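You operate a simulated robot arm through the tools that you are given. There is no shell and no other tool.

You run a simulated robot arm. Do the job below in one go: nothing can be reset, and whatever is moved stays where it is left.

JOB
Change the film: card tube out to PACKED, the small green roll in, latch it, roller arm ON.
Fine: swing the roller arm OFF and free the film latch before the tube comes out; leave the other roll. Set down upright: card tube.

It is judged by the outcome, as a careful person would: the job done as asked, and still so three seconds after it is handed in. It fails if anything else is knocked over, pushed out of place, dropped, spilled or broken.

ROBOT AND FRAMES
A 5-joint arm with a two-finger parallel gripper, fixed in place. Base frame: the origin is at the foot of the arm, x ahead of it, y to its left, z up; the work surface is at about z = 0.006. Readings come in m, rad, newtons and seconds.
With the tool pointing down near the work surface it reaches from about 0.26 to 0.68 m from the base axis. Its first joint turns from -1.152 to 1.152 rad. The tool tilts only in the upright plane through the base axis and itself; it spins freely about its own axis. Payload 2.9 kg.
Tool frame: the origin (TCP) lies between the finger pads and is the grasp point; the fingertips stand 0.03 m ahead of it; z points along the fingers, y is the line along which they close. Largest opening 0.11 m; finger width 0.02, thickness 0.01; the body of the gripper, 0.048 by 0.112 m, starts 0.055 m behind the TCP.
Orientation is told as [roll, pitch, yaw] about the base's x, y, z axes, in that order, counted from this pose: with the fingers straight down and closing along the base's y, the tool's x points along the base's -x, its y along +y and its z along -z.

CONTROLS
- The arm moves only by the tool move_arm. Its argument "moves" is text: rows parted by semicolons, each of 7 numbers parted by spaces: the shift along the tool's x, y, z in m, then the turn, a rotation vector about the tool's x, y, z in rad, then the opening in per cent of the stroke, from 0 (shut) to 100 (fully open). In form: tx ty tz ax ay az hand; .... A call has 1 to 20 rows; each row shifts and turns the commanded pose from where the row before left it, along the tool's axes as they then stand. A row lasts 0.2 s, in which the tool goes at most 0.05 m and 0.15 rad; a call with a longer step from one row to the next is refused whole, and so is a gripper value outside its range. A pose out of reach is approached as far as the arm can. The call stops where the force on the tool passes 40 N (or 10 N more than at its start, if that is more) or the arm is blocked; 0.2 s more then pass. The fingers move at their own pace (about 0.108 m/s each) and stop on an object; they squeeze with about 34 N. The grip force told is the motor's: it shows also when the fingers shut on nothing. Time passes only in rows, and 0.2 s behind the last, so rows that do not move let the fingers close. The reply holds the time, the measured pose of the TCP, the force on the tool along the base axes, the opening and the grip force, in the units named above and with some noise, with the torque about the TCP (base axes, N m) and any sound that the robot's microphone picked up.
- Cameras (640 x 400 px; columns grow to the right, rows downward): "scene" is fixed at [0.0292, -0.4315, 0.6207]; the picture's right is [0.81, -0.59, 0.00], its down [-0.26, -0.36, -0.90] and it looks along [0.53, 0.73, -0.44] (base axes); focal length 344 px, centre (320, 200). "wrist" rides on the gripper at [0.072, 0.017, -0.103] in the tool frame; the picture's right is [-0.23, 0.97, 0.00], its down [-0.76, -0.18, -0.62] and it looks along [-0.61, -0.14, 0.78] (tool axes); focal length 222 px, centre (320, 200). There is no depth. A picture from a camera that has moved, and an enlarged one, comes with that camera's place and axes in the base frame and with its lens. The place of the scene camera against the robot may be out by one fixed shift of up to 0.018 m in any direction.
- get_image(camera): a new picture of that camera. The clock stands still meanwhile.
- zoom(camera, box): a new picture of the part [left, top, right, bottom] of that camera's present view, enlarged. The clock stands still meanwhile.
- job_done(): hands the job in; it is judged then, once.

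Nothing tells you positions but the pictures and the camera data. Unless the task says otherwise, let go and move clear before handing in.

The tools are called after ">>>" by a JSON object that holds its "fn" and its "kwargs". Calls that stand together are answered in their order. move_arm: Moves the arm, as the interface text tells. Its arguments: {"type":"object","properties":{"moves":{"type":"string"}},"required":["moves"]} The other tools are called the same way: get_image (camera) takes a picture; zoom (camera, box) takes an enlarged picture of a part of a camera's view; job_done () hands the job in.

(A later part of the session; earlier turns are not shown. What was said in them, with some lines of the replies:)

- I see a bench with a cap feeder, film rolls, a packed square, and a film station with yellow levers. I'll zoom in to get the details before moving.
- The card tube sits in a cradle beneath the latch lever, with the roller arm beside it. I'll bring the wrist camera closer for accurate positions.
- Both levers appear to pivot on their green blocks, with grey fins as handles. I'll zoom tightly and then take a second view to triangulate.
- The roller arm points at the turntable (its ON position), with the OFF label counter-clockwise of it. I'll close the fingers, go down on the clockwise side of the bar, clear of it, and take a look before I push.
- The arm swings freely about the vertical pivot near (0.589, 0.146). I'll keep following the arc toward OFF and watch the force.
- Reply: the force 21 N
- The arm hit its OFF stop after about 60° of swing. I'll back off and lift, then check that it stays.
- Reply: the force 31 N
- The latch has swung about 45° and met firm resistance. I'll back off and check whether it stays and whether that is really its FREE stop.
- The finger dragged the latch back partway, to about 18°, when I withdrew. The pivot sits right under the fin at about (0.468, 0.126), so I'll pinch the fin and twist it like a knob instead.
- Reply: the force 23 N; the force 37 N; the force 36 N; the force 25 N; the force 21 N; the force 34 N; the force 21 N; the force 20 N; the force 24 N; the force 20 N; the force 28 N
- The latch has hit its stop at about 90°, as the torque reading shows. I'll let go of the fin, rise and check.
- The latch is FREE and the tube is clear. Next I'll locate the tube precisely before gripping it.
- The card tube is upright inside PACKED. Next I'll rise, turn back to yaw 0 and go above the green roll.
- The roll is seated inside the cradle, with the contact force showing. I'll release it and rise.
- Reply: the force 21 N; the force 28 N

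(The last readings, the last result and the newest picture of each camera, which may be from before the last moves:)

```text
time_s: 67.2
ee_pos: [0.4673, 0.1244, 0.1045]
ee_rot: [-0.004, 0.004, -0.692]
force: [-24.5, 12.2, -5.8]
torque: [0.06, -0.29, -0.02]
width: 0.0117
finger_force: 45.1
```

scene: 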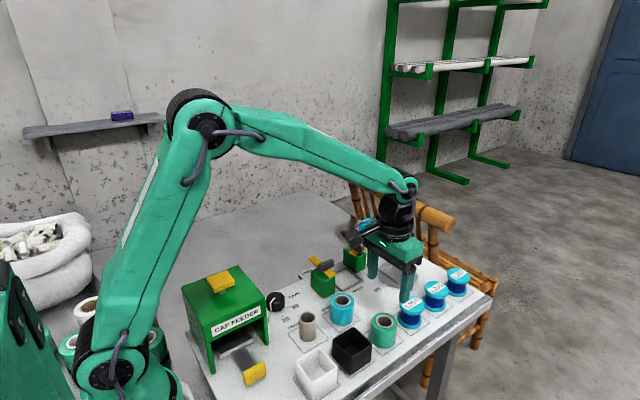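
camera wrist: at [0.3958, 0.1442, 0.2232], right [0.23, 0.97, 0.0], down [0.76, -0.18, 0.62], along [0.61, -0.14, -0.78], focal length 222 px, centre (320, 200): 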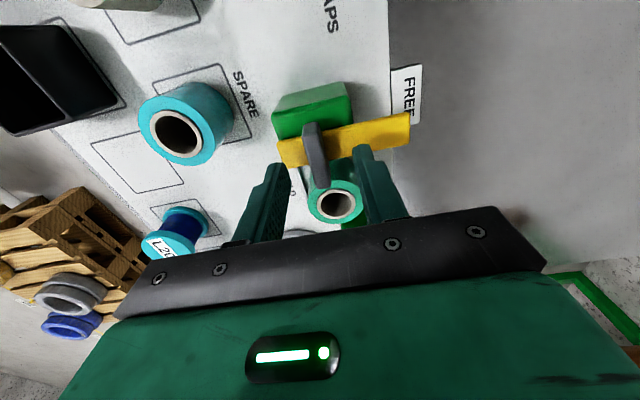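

>>> {"fn": "move_arm", "kwargs": {"moves": "0.0009 -0.0002 0 0 0 0.07 0; 0 0 0 0 0 0.07 0; 0 0 0 0 0 0.07 0; 0 0 0 0 0 0 0"}}

>>> {"fn": "zoom", "kwargs": {"camera": "scene", "box": [290, 210, 420, 300]}}

>>> {"fn": "zoom", "kwargs": {"camera": "wrist", "box": [200, 50, 440, 220]}}

```text
time_s: 68.2
ee_pos: [0.4669, 0.1239, 0.1045]
ee_rot: [0.0, -0.001, -0.902]
force: [-6.5, 12.7, -17.7]
torque: [0.33, 0.23, 0.0]
width: 0.0119
finger_force: 44.8
```

```text
4.44 times, centred on (355, 255) of scene
camera zoom: at [0.0293, -0.4314, 0.6207], right [0.81, -0.59, 0.0], down [-0.26, -0.36, -0.9], along [0.53, 0.73, -0.44], focal length 1528 px, centre (164, -44)
```

zoom: 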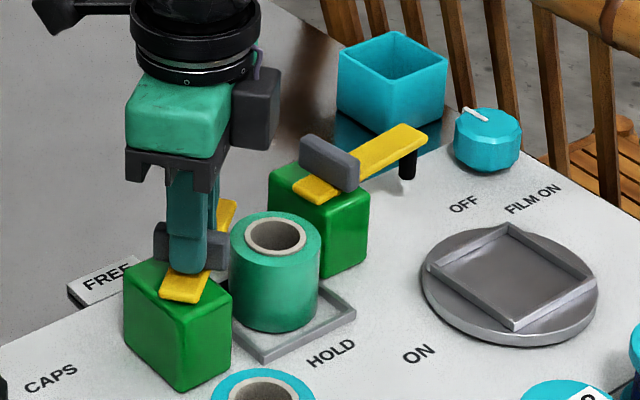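

```text
2.35 times, centred on (320, 135) of wrist
camera zoom: at [0.4366, 0.1922, 0.2068], right [0.9, 0.43, 0.0], down [0.33, -0.71, 0.62], along [0.27, -0.56, -0.78], focal length 523 px, centre (320, 353)
```

zoom: 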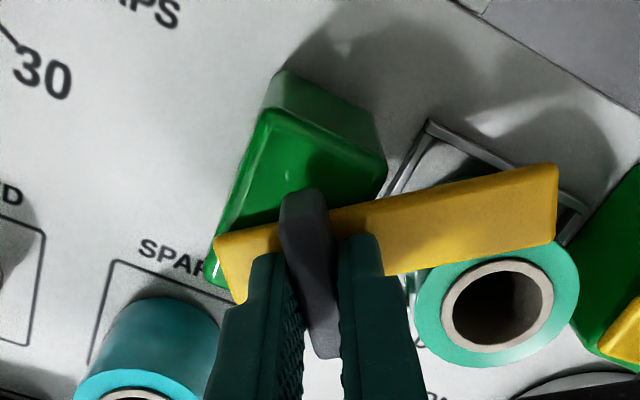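

>>> {"fn": "move_arm", "kwargs": {"moves": "0.0004 0 0.0004 0 0 0.07 0; 0 0 0 0 0 0.07 0; 0 0 0 0 0 0.07 0; 0 0 0 0 0 0 0"}}

>>> {"fn": "move_arm", "kwargs": {"moves": "0.0002 0 0.0002 0 0 0.07 0; 0 0 0 0 0 0.07 0; 0 0 0 0 0 0.07 0; 0 0 0 0 0 0 0"}}

```text
time_s: 69.2
ee_pos: [0.4683, 0.1243, 0.104]
ee_rot: [0.0, 0.0, -1.113]
force: [-6.2, -8.9, -5.0]
torque: [-0.18, 0.09, -0.04]
width: 0.0118
finger_force: 45.1
```

```text
time_s: 70.2
ee_pos: [0.4675, 0.1246, 0.1032]
ee_rot: [0.0, -0.001, -1.324]
force: [-6.6, -28.0, 11.2]
torque: [-0.62, 0.19, 0.01]
width: 0.0116
finger_force: 44.9
```

>>> {"fn": "move_arm", "kwargs": {"moves": "-0.0007 -0.0003 -0.0003 0 0 0.06 0; 0 0 0 0 0 0.06 0; 0 0 0 0 0 0 0"}}

>>> {"fn": "zoom", "kwargs": {"camera": "wrist", "box": [200, 50, 440, 220]}}

```text
time_s: 71.0
ee_pos: [0.4679, 0.124, 0.1038]
ee_rot: [0.002, -0.001, -1.443]
force: [2.9, -26.0, 2.1]
torque: [-0.74, 0.1, -0.01]
width: 0.0119
finger_force: 44.8
```

```text
2.35 times, centred on (320, 135) of wrist
camera zoom: at [0.4752, 0.1987, 0.2068], right [0.99, -0.1, 0.0], down [-0.08, -0.78, 0.62], along [-0.06, -0.62, -0.78], focal length 523 px, centre (320, 353)
```

zoom: 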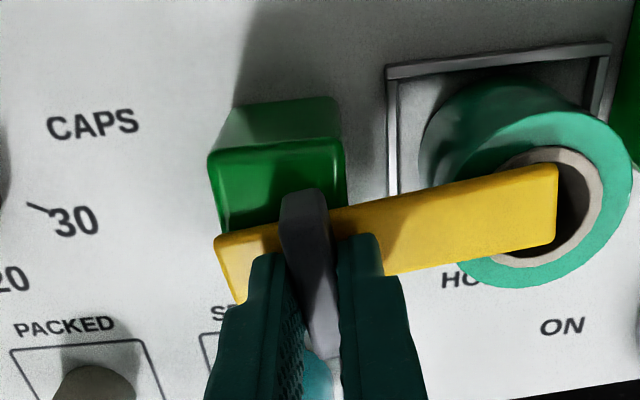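

>>> {"fn": "move_arm", "kwargs": {"moves": "-0.0007 0 0 0 0 0.05 0; 0 0 0 0 0 0.05 0; 0 0 0 0 0 0 0"}}

```text
time_s: 71.8
ee_pos: [0.4664, 0.125, 0.1042]
ee_rot: [0.0, 0.0, -1.541]
force: [2.3, -14.8, 2.2]
torque: [0.03, -0.01, -0.02]
width: 0.0118
finger_force: 45.1
```

>>> {"fn": "move_arm", "kwargs": {"moves": "-0.0004 0 0 0 0 0.04 0; 0 0 0 0 0 0 0"}}

>>> {"fn": "move_arm", "kwargs": {"moves": "0 0 0 0 0 0.03 0; 0 0 0 0 0 0 0"}}

```text
time_s: 72.4
ee_pos: [0.4673, 0.1238, 0.1044]
ee_rot: [-0.001, 0.001, -1.576]
force: [-2.5, -4.1, 3.8]
torque: [0.12, -0.02, 0.39]
width: 0.0118
finger_force: 45.1
```

```text
time_s: 73.0
ee_pos: [0.4663, 0.1245, 0.1045]
ee_rot: [0.0, 0.0, -1.609]
force: [-0.1, -4.6, 3.2]
torque: [-0.22, 0.04, 1.05]
width: 0.0122
finger_force: 45.0
```

The latch is hard against the HOLD stop (torque about 1 N·m). I'll ease off slightly, release and rise.

>>> {"fn": "move_arm", "kwargs": {"moves": "0 0 0 0 0 -0.03 0; 0 0 0 0 0 0 40; 0 0 0 0 0 0 40; 0 0 0 0 0 0 40; 0 0 -0.03 0 0 0 40; 0 0 -0.04 0 0 0 40; 0 0 -0.03 0 0 0 40; 0 0 0 0 0 0 40"}}

>>> {"fn": "get_image", "kwargs": {"camera": "wrist"}}

>>> {"fn": "zoom", "kwargs": {"camera": "scene", "box": [290, 210, 420, 300]}}

>>> {"fn": "zoom", "kwargs": {"camera": "wrist", "box": [240, 60, 480, 180]}}

```text
time_s: 74.8
ee_pos: [0.4646, 0.1264, 0.2046]
ee_rot: [0.001, 0.0, -1.58]
force: [-0.3, 1.1, 0.6]
torque: [0.01, 0.02, 0.02]
width: 0.0439
finger_force: 0.1
```

```text
taken
camera wrist: at [0.4837, 0.1987, 0.3075], right [0.97, -0.24, 0.0], down [-0.18, -0.76, 0.62], along [-0.15, -0.61, -0.78], focal length 222 px, centre (320, 200)
```

wrist: 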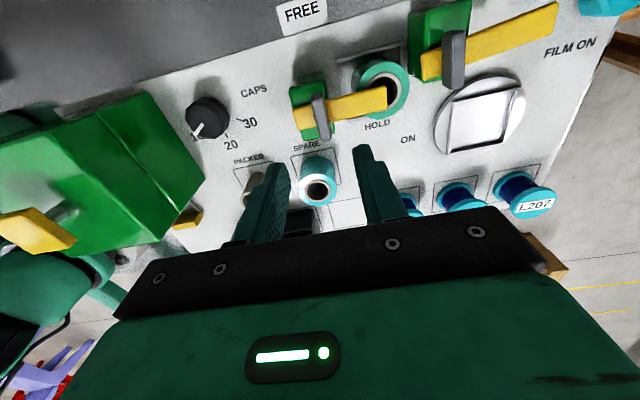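

```text
4.44 times, centred on (355, 255) of scene
camera zoom: at [0.0292, -0.4315, 0.6207], right [0.81, -0.59, 0.0], down [-0.26, -0.36, -0.9], along [0.53, 0.73, -0.44], focal length 1528 px, centre (164, -44)
```

zoom: 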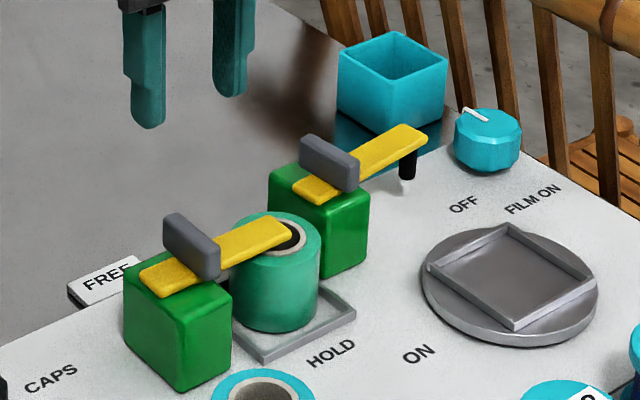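

```text
2.67 times, centred on (360, 120) of wrist
camera zoom: at [0.4837, 0.1987, 0.3075], right [0.97, -0.24, 0.0], down [-0.18, -0.76, 0.62], along [-0.15, -0.61, -0.78], focal length 592 px, centre (213, 413)
```

zoom: 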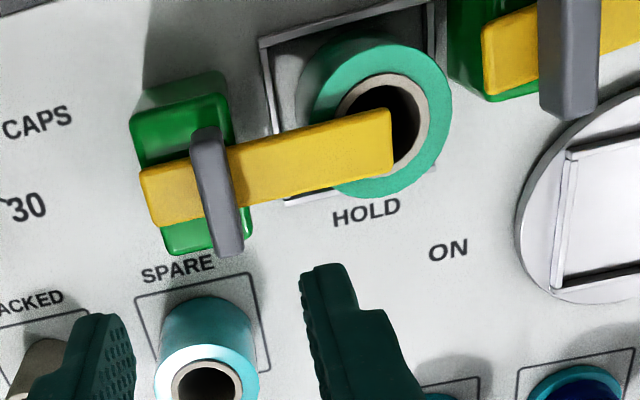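

The latch is in HOLD over the green roll. Next is the roller arm: I'll pinch its fin at about (0.589, 0.146) and twist it back to ON.

>>> {"fn": "move_arm", "kwargs": {"moves": "0.0071 0.0414 0 0 0 0 40; 0.0071 0.0414 0 0 0 0 40; 0.0071 0.0414 0 0 0 0 40; 0 0 0.015 0 0 -0.114 40; 0 0 0 0 0 0 40; 0 0 0 0 0 0 40"}}

>>> {"fn": "get_image", "kwargs": {"camera": "wrist"}}

>>> {"fn": "zoom", "kwargs": {"camera": "wrist", "box": [240, 80, 440, 200]}}

```text
time_s: 76.2
ee_pos: [0.5932, 0.1432, 0.1898]
ee_rot: [-0.001, 0.0, -1.466]
force: [0.1, 0.7, -0.5]
torque: [-0.02, -0.02, -0.01]
width: 0.044
finger_force: 0.1
```

```text
taken
camera wrist: at [0.6024, 0.2177, 0.2925], right [0.99, -0.12, 0.0], down [-0.1, -0.78, 0.62], along [-0.08, -0.62, -0.78], focal length 222 px, centre (320, 200)
```

wrist: 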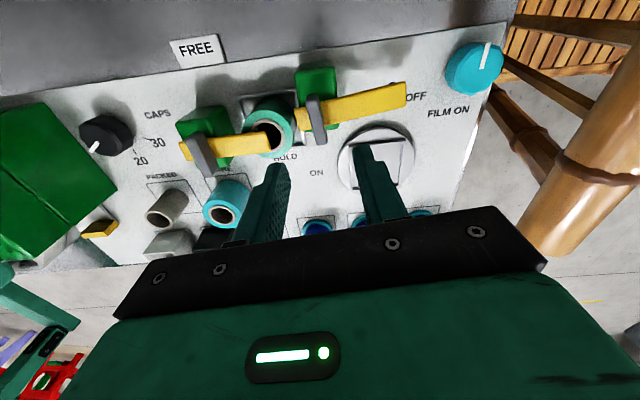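

```text
3.20 times, centred on (340, 140) of wrist
camera zoom: at [0.6024, 0.2177, 0.2925], right [0.99, -0.12, 0.0], down [-0.1, -0.78, 0.62], along [-0.08, -0.62, -0.78], focal length 711 px, centre (256, 392)
```

zoom: 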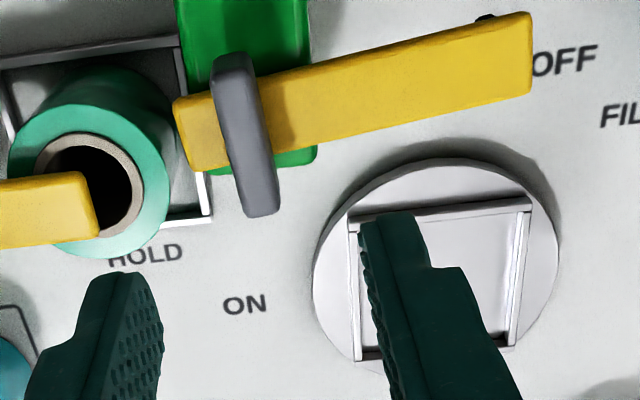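

>>> {"fn": "move_arm", "kwargs": {"moves": "0.0041 -0.0028 0.03 0 0 0 40; 0 0 0.035 0 0 0 40; 0 0 0 0 0 0 40; 0 0 0 0 0 0 40"}}

>>> {"fn": "zoom", "kwargs": {"camera": "wrist", "box": [220, 80, 420, 220]}}

>>> {"fn": "zoom", "kwargs": {"camera": "scene", "box": [310, 200, 430, 290]}}

```text
time_s: 77.2
ee_pos: [0.5872, 0.1475, 0.1243]
ee_rot: [0.0, -0.001, -1.466]
force: [-1.4, -0.1, 0.0]
torque: [-0.02, -0.01, 0.02]
width: 0.0442
finger_force: 0.0
```

```text
2.86 times, centred on (320, 150) of wrist
camera zoom: at [0.5969, 0.2222, 0.2274], right [0.99, -0.12, 0.0], down [-0.1, -0.78, 0.62], along [-0.08, -0.62, -0.78], focal length 635 px, centre (320, 343)
```

zoom: 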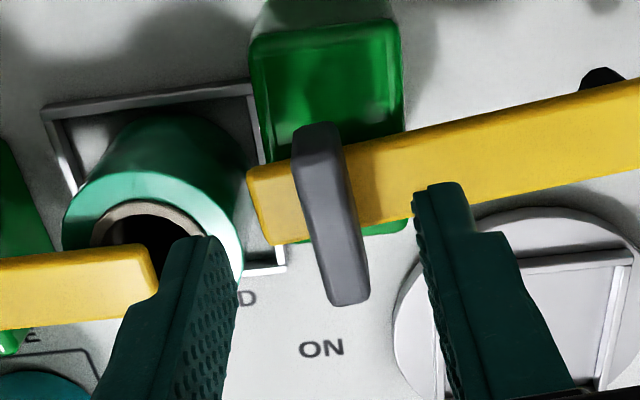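

```text
4.44 times, centred on (370, 245) of scene
camera zoom: at [0.0292, -0.4315, 0.6207], right [0.81, -0.59, 0.0], down [-0.26, -0.36, -0.9], along [0.53, 0.73, -0.44], focal length 1528 px, centre (98, 0)
```

zoom: 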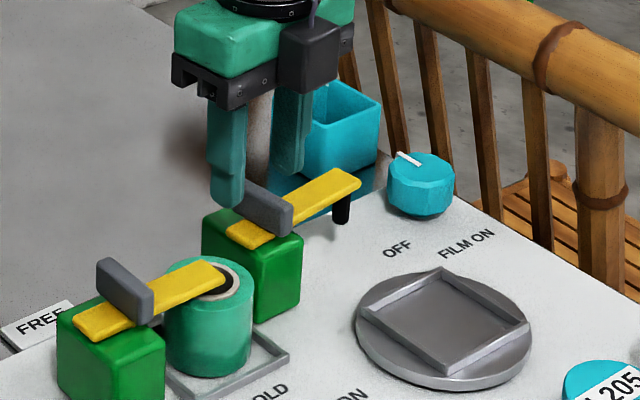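

>>> {"fn": "move_arm", "kwargs": {"moves": "0 0.003 0.01 0 0 0 40; 0 0 0.0097 0 0 0 40; 0 0 0 0 0 0 40; 0 0 0 0 0 0 40"}}

>>> {"fn": "zoom", "kwargs": {"camera": "wrist", "box": [220, 80, 420, 220]}}

```text
time_s: 78.2
ee_pos: [0.5909, 0.1482, 0.1041]
ee_rot: [0.0, 0.001, -1.468]
force: [0.6, 0.3, 0.3]
torque: [-0.02, 0.02, 0.01]
width: 0.0438
finger_force: 0.1
```

```text
2.86 times, centred on (320, 150) of wrist
camera zoom: at [0.6005, 0.223, 0.2071], right [0.99, -0.12, 0.0], down [-0.1, -0.78, 0.62], along [-0.08, -0.62, -0.78], focal length 635 px, centre (320, 343)
```

zoom: 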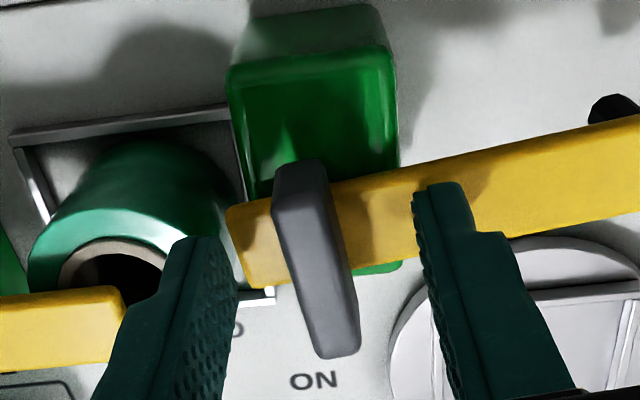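

>>> {"fn": "move_arm", "kwargs": {"moves": "0 0 0 0 0 0 0; 0 0 0 0 0 0 0; 0 0 0 0 0 0 0"}}

```text
time_s: 79.0
ee_pos: [0.5901, 0.1484, 0.1038]
ee_rot: [-0.002, -0.001, -1.467]
force: [-16.5, -1.2, 4.7]
torque: [0.01, 0.16, -0.08]
width: 0.012
finger_force: 45.1
```

>>> {"fn": "move_arm", "kwargs": {"moves": "0 -0.0006 0 0 0 0.06 0; 0 0 0 0 0 0.06 0; 0 0 0 0 0 0 0"}}

>>> {"fn": "move_arm", "kwargs": {"moves": "0 0 0 0 0 0.06 0; 0 0 0 0 0 0.06 0; 0 0 0 0 0 0 0"}}

```text
time_s: 79.8
ee_pos: [0.59, 0.1494, 0.1042]
ee_rot: [-0.002, 0.0, -1.586]
force: [-15.3, -0.4, 3.8]
torque: [-0.01, 0.2, -0.03]
width: 0.0117
finger_force: 45.0
```

```text
time_s: 80.6
ee_pos: [0.5911, 0.1494, 0.1042]
ee_rot: [-0.002, -0.001, -1.707]
force: [-17.9, -0.1, 5.9]
torque: [0.42, 0.2, -0.08]
width: 0.012
finger_force: 45.0
```

>>> {"fn": "move_arm", "kwargs": {"moves": "0 -0.0006 0 0 0 0.07 0; 0 0 0 0 0 0.07 0; 0 0 0 0 0 0 0"}}

>>> {"fn": "move_arm", "kwargs": {"moves": "0 -0.0002 0 0 0 0.07 0; 0 0 0 0 0 0.07 0; 0 0 0 0 0 0 0"}}

```text
time_s: 81.4
ee_pos: [0.591, 0.1482, 0.1041]
ee_rot: [0.004, 0.001, -1.847]
force: [5.6, 3.2, -2.8]
torque: [-0.21, 0.18, 0.01]
width: 0.0118
finger_force: 45.2
```

```text
time_s: 82.2
ee_pos: [0.5918, 0.1488, 0.1052]
ee_rot: [0.004, 0.001, -1.986]
force: [19.7, 11.1, -10.1]
torque: [0.46, -0.3, 0.02]
width: 0.0119
finger_force: 44.8
```

>>> {"fn": "move_arm", "kwargs": {"moves": "0.0007 0.0005 0.0002 0 0 0.07 0; 0 0 0 0 0 0.07 0; 0 0 0 0 0 0 0"}}

>>> {"fn": "zoom", "kwargs": {"camera": "scene", "box": [310, 200, 430, 290]}}

>>> {"fn": "zoom", "kwargs": {"camera": "wrist", "box": [200, 50, 440, 220]}}

```text
time_s: 83.0
ee_pos: [0.5912, 0.1475, 0.1045]
ee_rot: [0.001, 0.004, -2.127]
force: [15.4, 8.2, -5.9]
torque: [0.99, -0.72, 0.03]
width: 0.0115
finger_force: 45.0
```

```text
4.44 times, centred on (370, 245) of scene
camera zoom: at [0.0293, -0.4315, 0.6207], right [0.81, -0.59, 0.0], down [-0.26, -0.36, -0.9], along [0.53, 0.73, -0.44], focal length 1528 px, centre (98, 0)
```

zoom: 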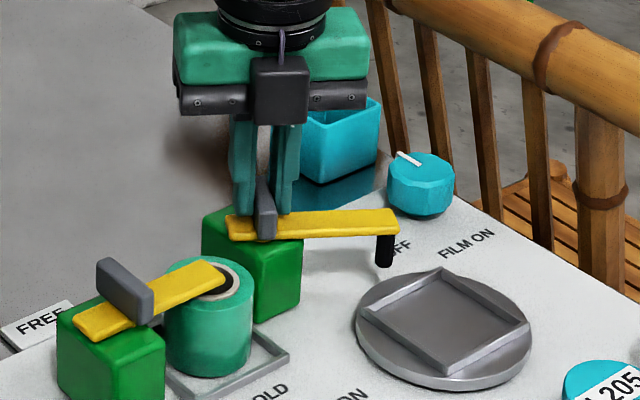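

```text
2.35 times, centred on (320, 135) of wrist
camera zoom: at [0.6446, 0.2011, 0.2073], right [0.71, -0.71, 0.0], down [-0.56, -0.55, 0.62], along [-0.44, -0.44, -0.78], focal length 523 px, centre (320, 353)
```

zoom: 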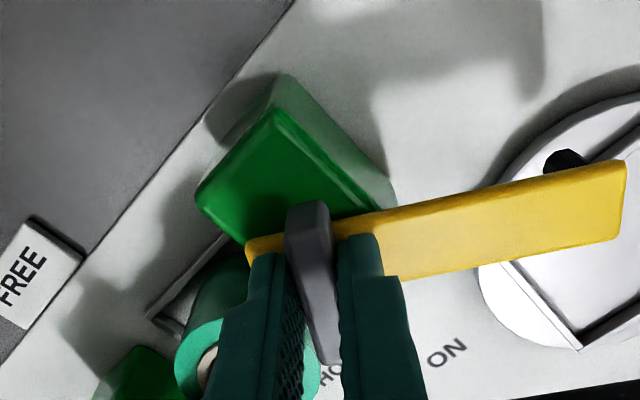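

>>> {"fn": "move_arm", "kwargs": {"moves": "0.0006 0.0003 0 0 0 0.07 0; 0 0 0 0 0 0.07 0; 0 0 0 0 0 0 0"}}

>>> {"fn": "move_arm", "kwargs": {"moves": "0.0002 0.0002 0 0 0 0.07 0; 0 0 0 0 0 0.07 0; 0 0 0 0 0 0 0"}}

```text
time_s: 83.8
ee_pos: [0.5932, 0.1471, 0.104]
ee_rot: [0.003, 0.004, -2.269]
force: [27.3, -1.2, -6.4]
torque: [-0.62, 0.11, 0.06]
width: 0.012
finger_force: 45.0
```

```text
time_s: 84.6
ee_pos: [0.593, 0.1478, 0.104]
ee_rot: [0.002, 0.005, -2.411]
force: [22.9, -18.6, -6.4]
torque: [0.14, -0.93, 0.06]
width: 0.0117
finger_force: 45.1
```

>>> {"fn": "move_arm", "kwargs": {"moves": "0.0002 0.001 0 0 0 0.05 0; 0 0 0 0 0 0.04 0; 0 0 0 0 0 0 0"}}

>>> {"fn": "move_arm", "kwargs": {"moves": "0 0 0 0 0 0.03 0; 0 0 0 0 0 0 0"}}

```text
time_s: 85.4
ee_pos: [0.5925, 0.1457, 0.1049]
ee_rot: [-0.001, 0.0, -2.499]
force: [12.2, -16.3, -1.6]
torque: [0.28, -1.11, 0.08]
width: 0.0119
finger_force: 45.2
```

```text
time_s: 86.0
ee_pos: [0.5927, 0.1466, 0.1048]
ee_rot: [0.0, 0.0, -2.529]
force: [13.2, -19.0, -0.8]
torque: [-0.37, -0.26, 1.01]
width: 0.012
finger_force: 45.1
```

The roller arm has reached its ON stop. I'll ease off, release and rise clear.

>>> {"fn": "move_arm", "kwargs": {"moves": "0 0 0 0 0 -0.02 0; 0 0 0 0 0 0 40; 0 0 0 0 0 0 40; 0 0 0 0 0 0 40; 0 0 -0.03 0 0 0 40; 0 0 -0.04 0 0 0 40; 0 0 -0.04 0 0 0 40; 0 0 0 0 0 0 40"}}

>>> {"fn": "get_image", "kwargs": {"camera": "wrist"}}

>>> {"fn": "zoom", "kwargs": {"camera": "scene", "box": [290, 200, 430, 300]}}

>>> {"fn": "get_image", "kwargs": {"camera": "scene"}}

```text
time_s: 87.8
ee_pos: [0.5887, 0.1474, 0.2172]
ee_rot: [0.0, 0.0, -2.506]
force: [-0.7, -0.7, -0.4]
torque: [0.0, 0.02, 0.04]
width: 0.044
finger_force: 0.0
```

```text
taken
camera wrist: at [0.6583, 0.1777, 0.3203], right [0.4, -0.92, 0.0], down [-0.72, -0.31, 0.62], along [-0.57, -0.25, -0.78], focal length 222 px, centre (320, 200)
```

wrist: 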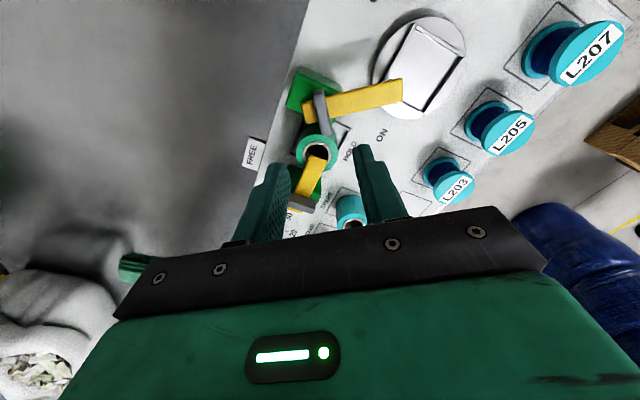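

```text
4.00 times, centred on (360, 250) of scene
camera zoom: at [0.0292, -0.4315, 0.6207], right [0.81, -0.59, 0.0], down [-0.26, -0.36, -0.9], along [0.53, 0.73, -0.44], focal length 1376 px, centre (160, 0)
```

zoom: 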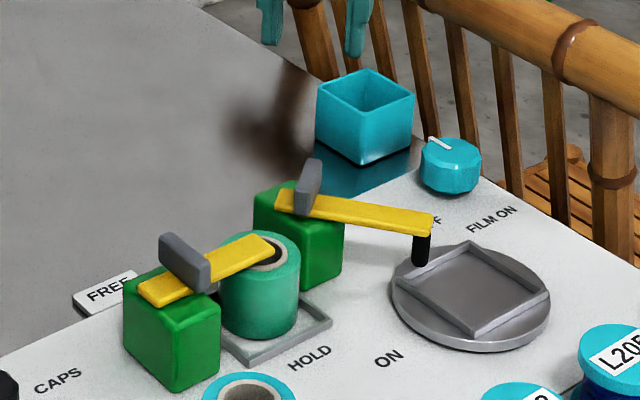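

```text
taken
```

scene: 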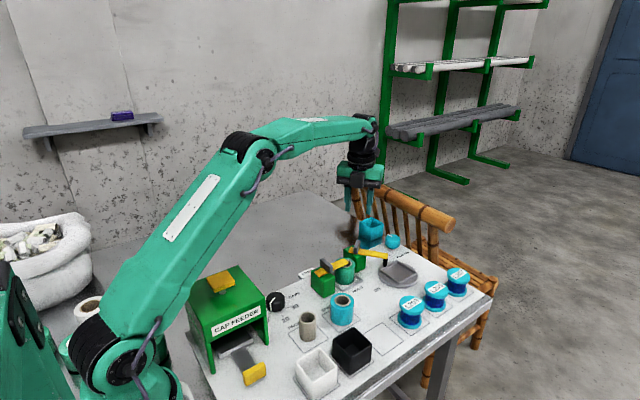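

>>> {"fn": "zoom", "kwargs": {"camera": "scene", "box": [340, 230, 420, 290]}}

>>> {"fn": "zoom", "kwargs": {"camera": "scene", "box": [280, 250, 380, 310]}}

>>> {"fn": "zoom", "kwargs": {"camera": "scene", "box": [260, 290, 360, 370]}}

>>> {"fn": "zoom", "kwargs": {"camera": "wrist", "box": [270, 50, 420, 220]}}

```text
6.67 times, centred on (380, 260) of scene
camera zoom: at [0.0292, -0.4315, 0.6207], right [0.81, -0.59, 0.0], down [-0.26, -0.36, -0.9], along [0.53, 0.73, -0.44], focal length 2293 px, centre (-80, -200)
```

zoom: 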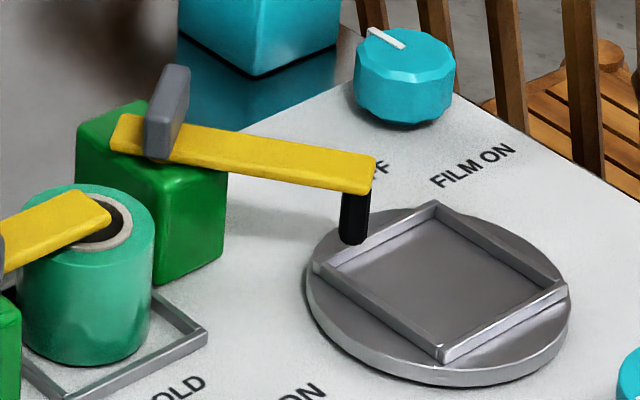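

```text
6.40 times, centred on (330, 280) of scene
camera zoom: at [0.0292, -0.4315, 0.6207], right [0.81, -0.59, 0.0], down [-0.26, -0.36, -0.9], along [0.53, 0.73, -0.44], focal length 2201 px, centre (256, -312)
```

zoom: 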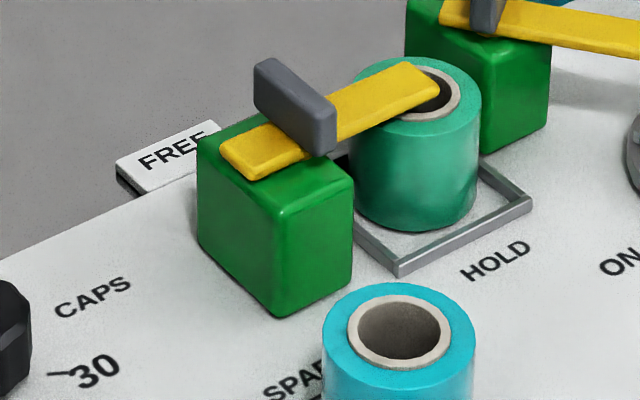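

```text
5.00 times, centred on (310, 330) of scene
camera zoom: at [0.0292, -0.4315, 0.6207], right [0.81, -0.59, 0.0], down [-0.26, -0.36, -0.9], along [0.53, 0.73, -0.44], focal length 1720 px, centre (370, -450)
```

zoom: 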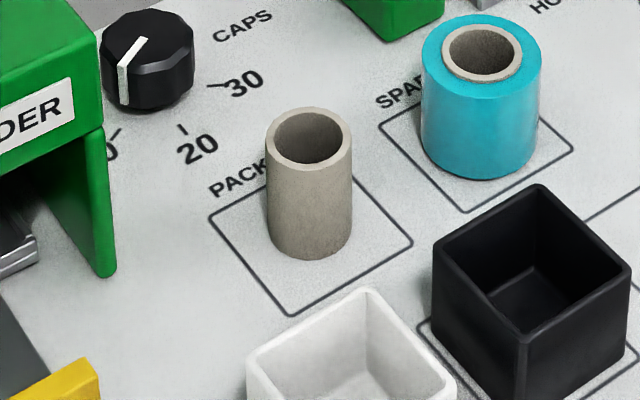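

```text
2.35 times, centred on (345, 135) of wrist
camera zoom: at [0.6583, 0.1777, 0.3203], right [0.4, -0.92, 0.0], down [-0.72, -0.31, 0.62], along [-0.57, -0.25, -0.78], focal length 523 px, centre (261, 353)
```

zoom: 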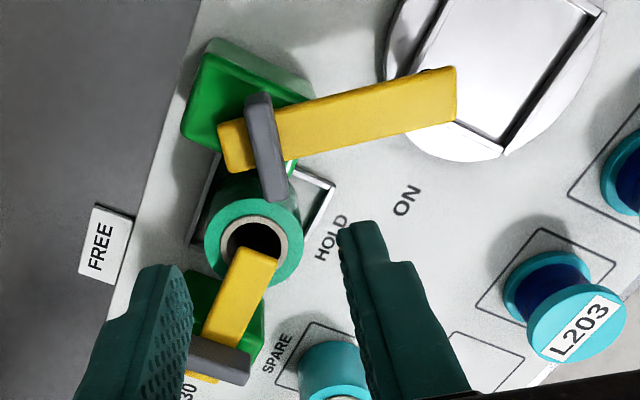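

Both levers match their original HOLD and ON positions. The green roll is seated in the cradle, the card tube stands upright inside PACKED, the blue spare roll is untouched, and the arm is clear, so I'm handing the job in.

>>> {"fn": "job_done", "kwargs": {}}

```text
The job is handed in.
```

The film is changed, and the job is handed in. The result of the judging has not come back.

- **Card tube:** it stands upright inside the PACKED square.
- **Green roll:** it sits flat in the film cradle, with the latch pushed fully back to HOLD over it.
- **Roller arm:** it was swung OFF before the tube came out, and is now back hard against its ON stop.
- **Other items:** the blue roll at SPARE was left alone, and I saw nothing else knocked over or out of place in the final pictures.

On my first try at freeing the latch, my finger dragged it partway back. I then gripped its grey fin and turned it fully to FREE before touching the tube.
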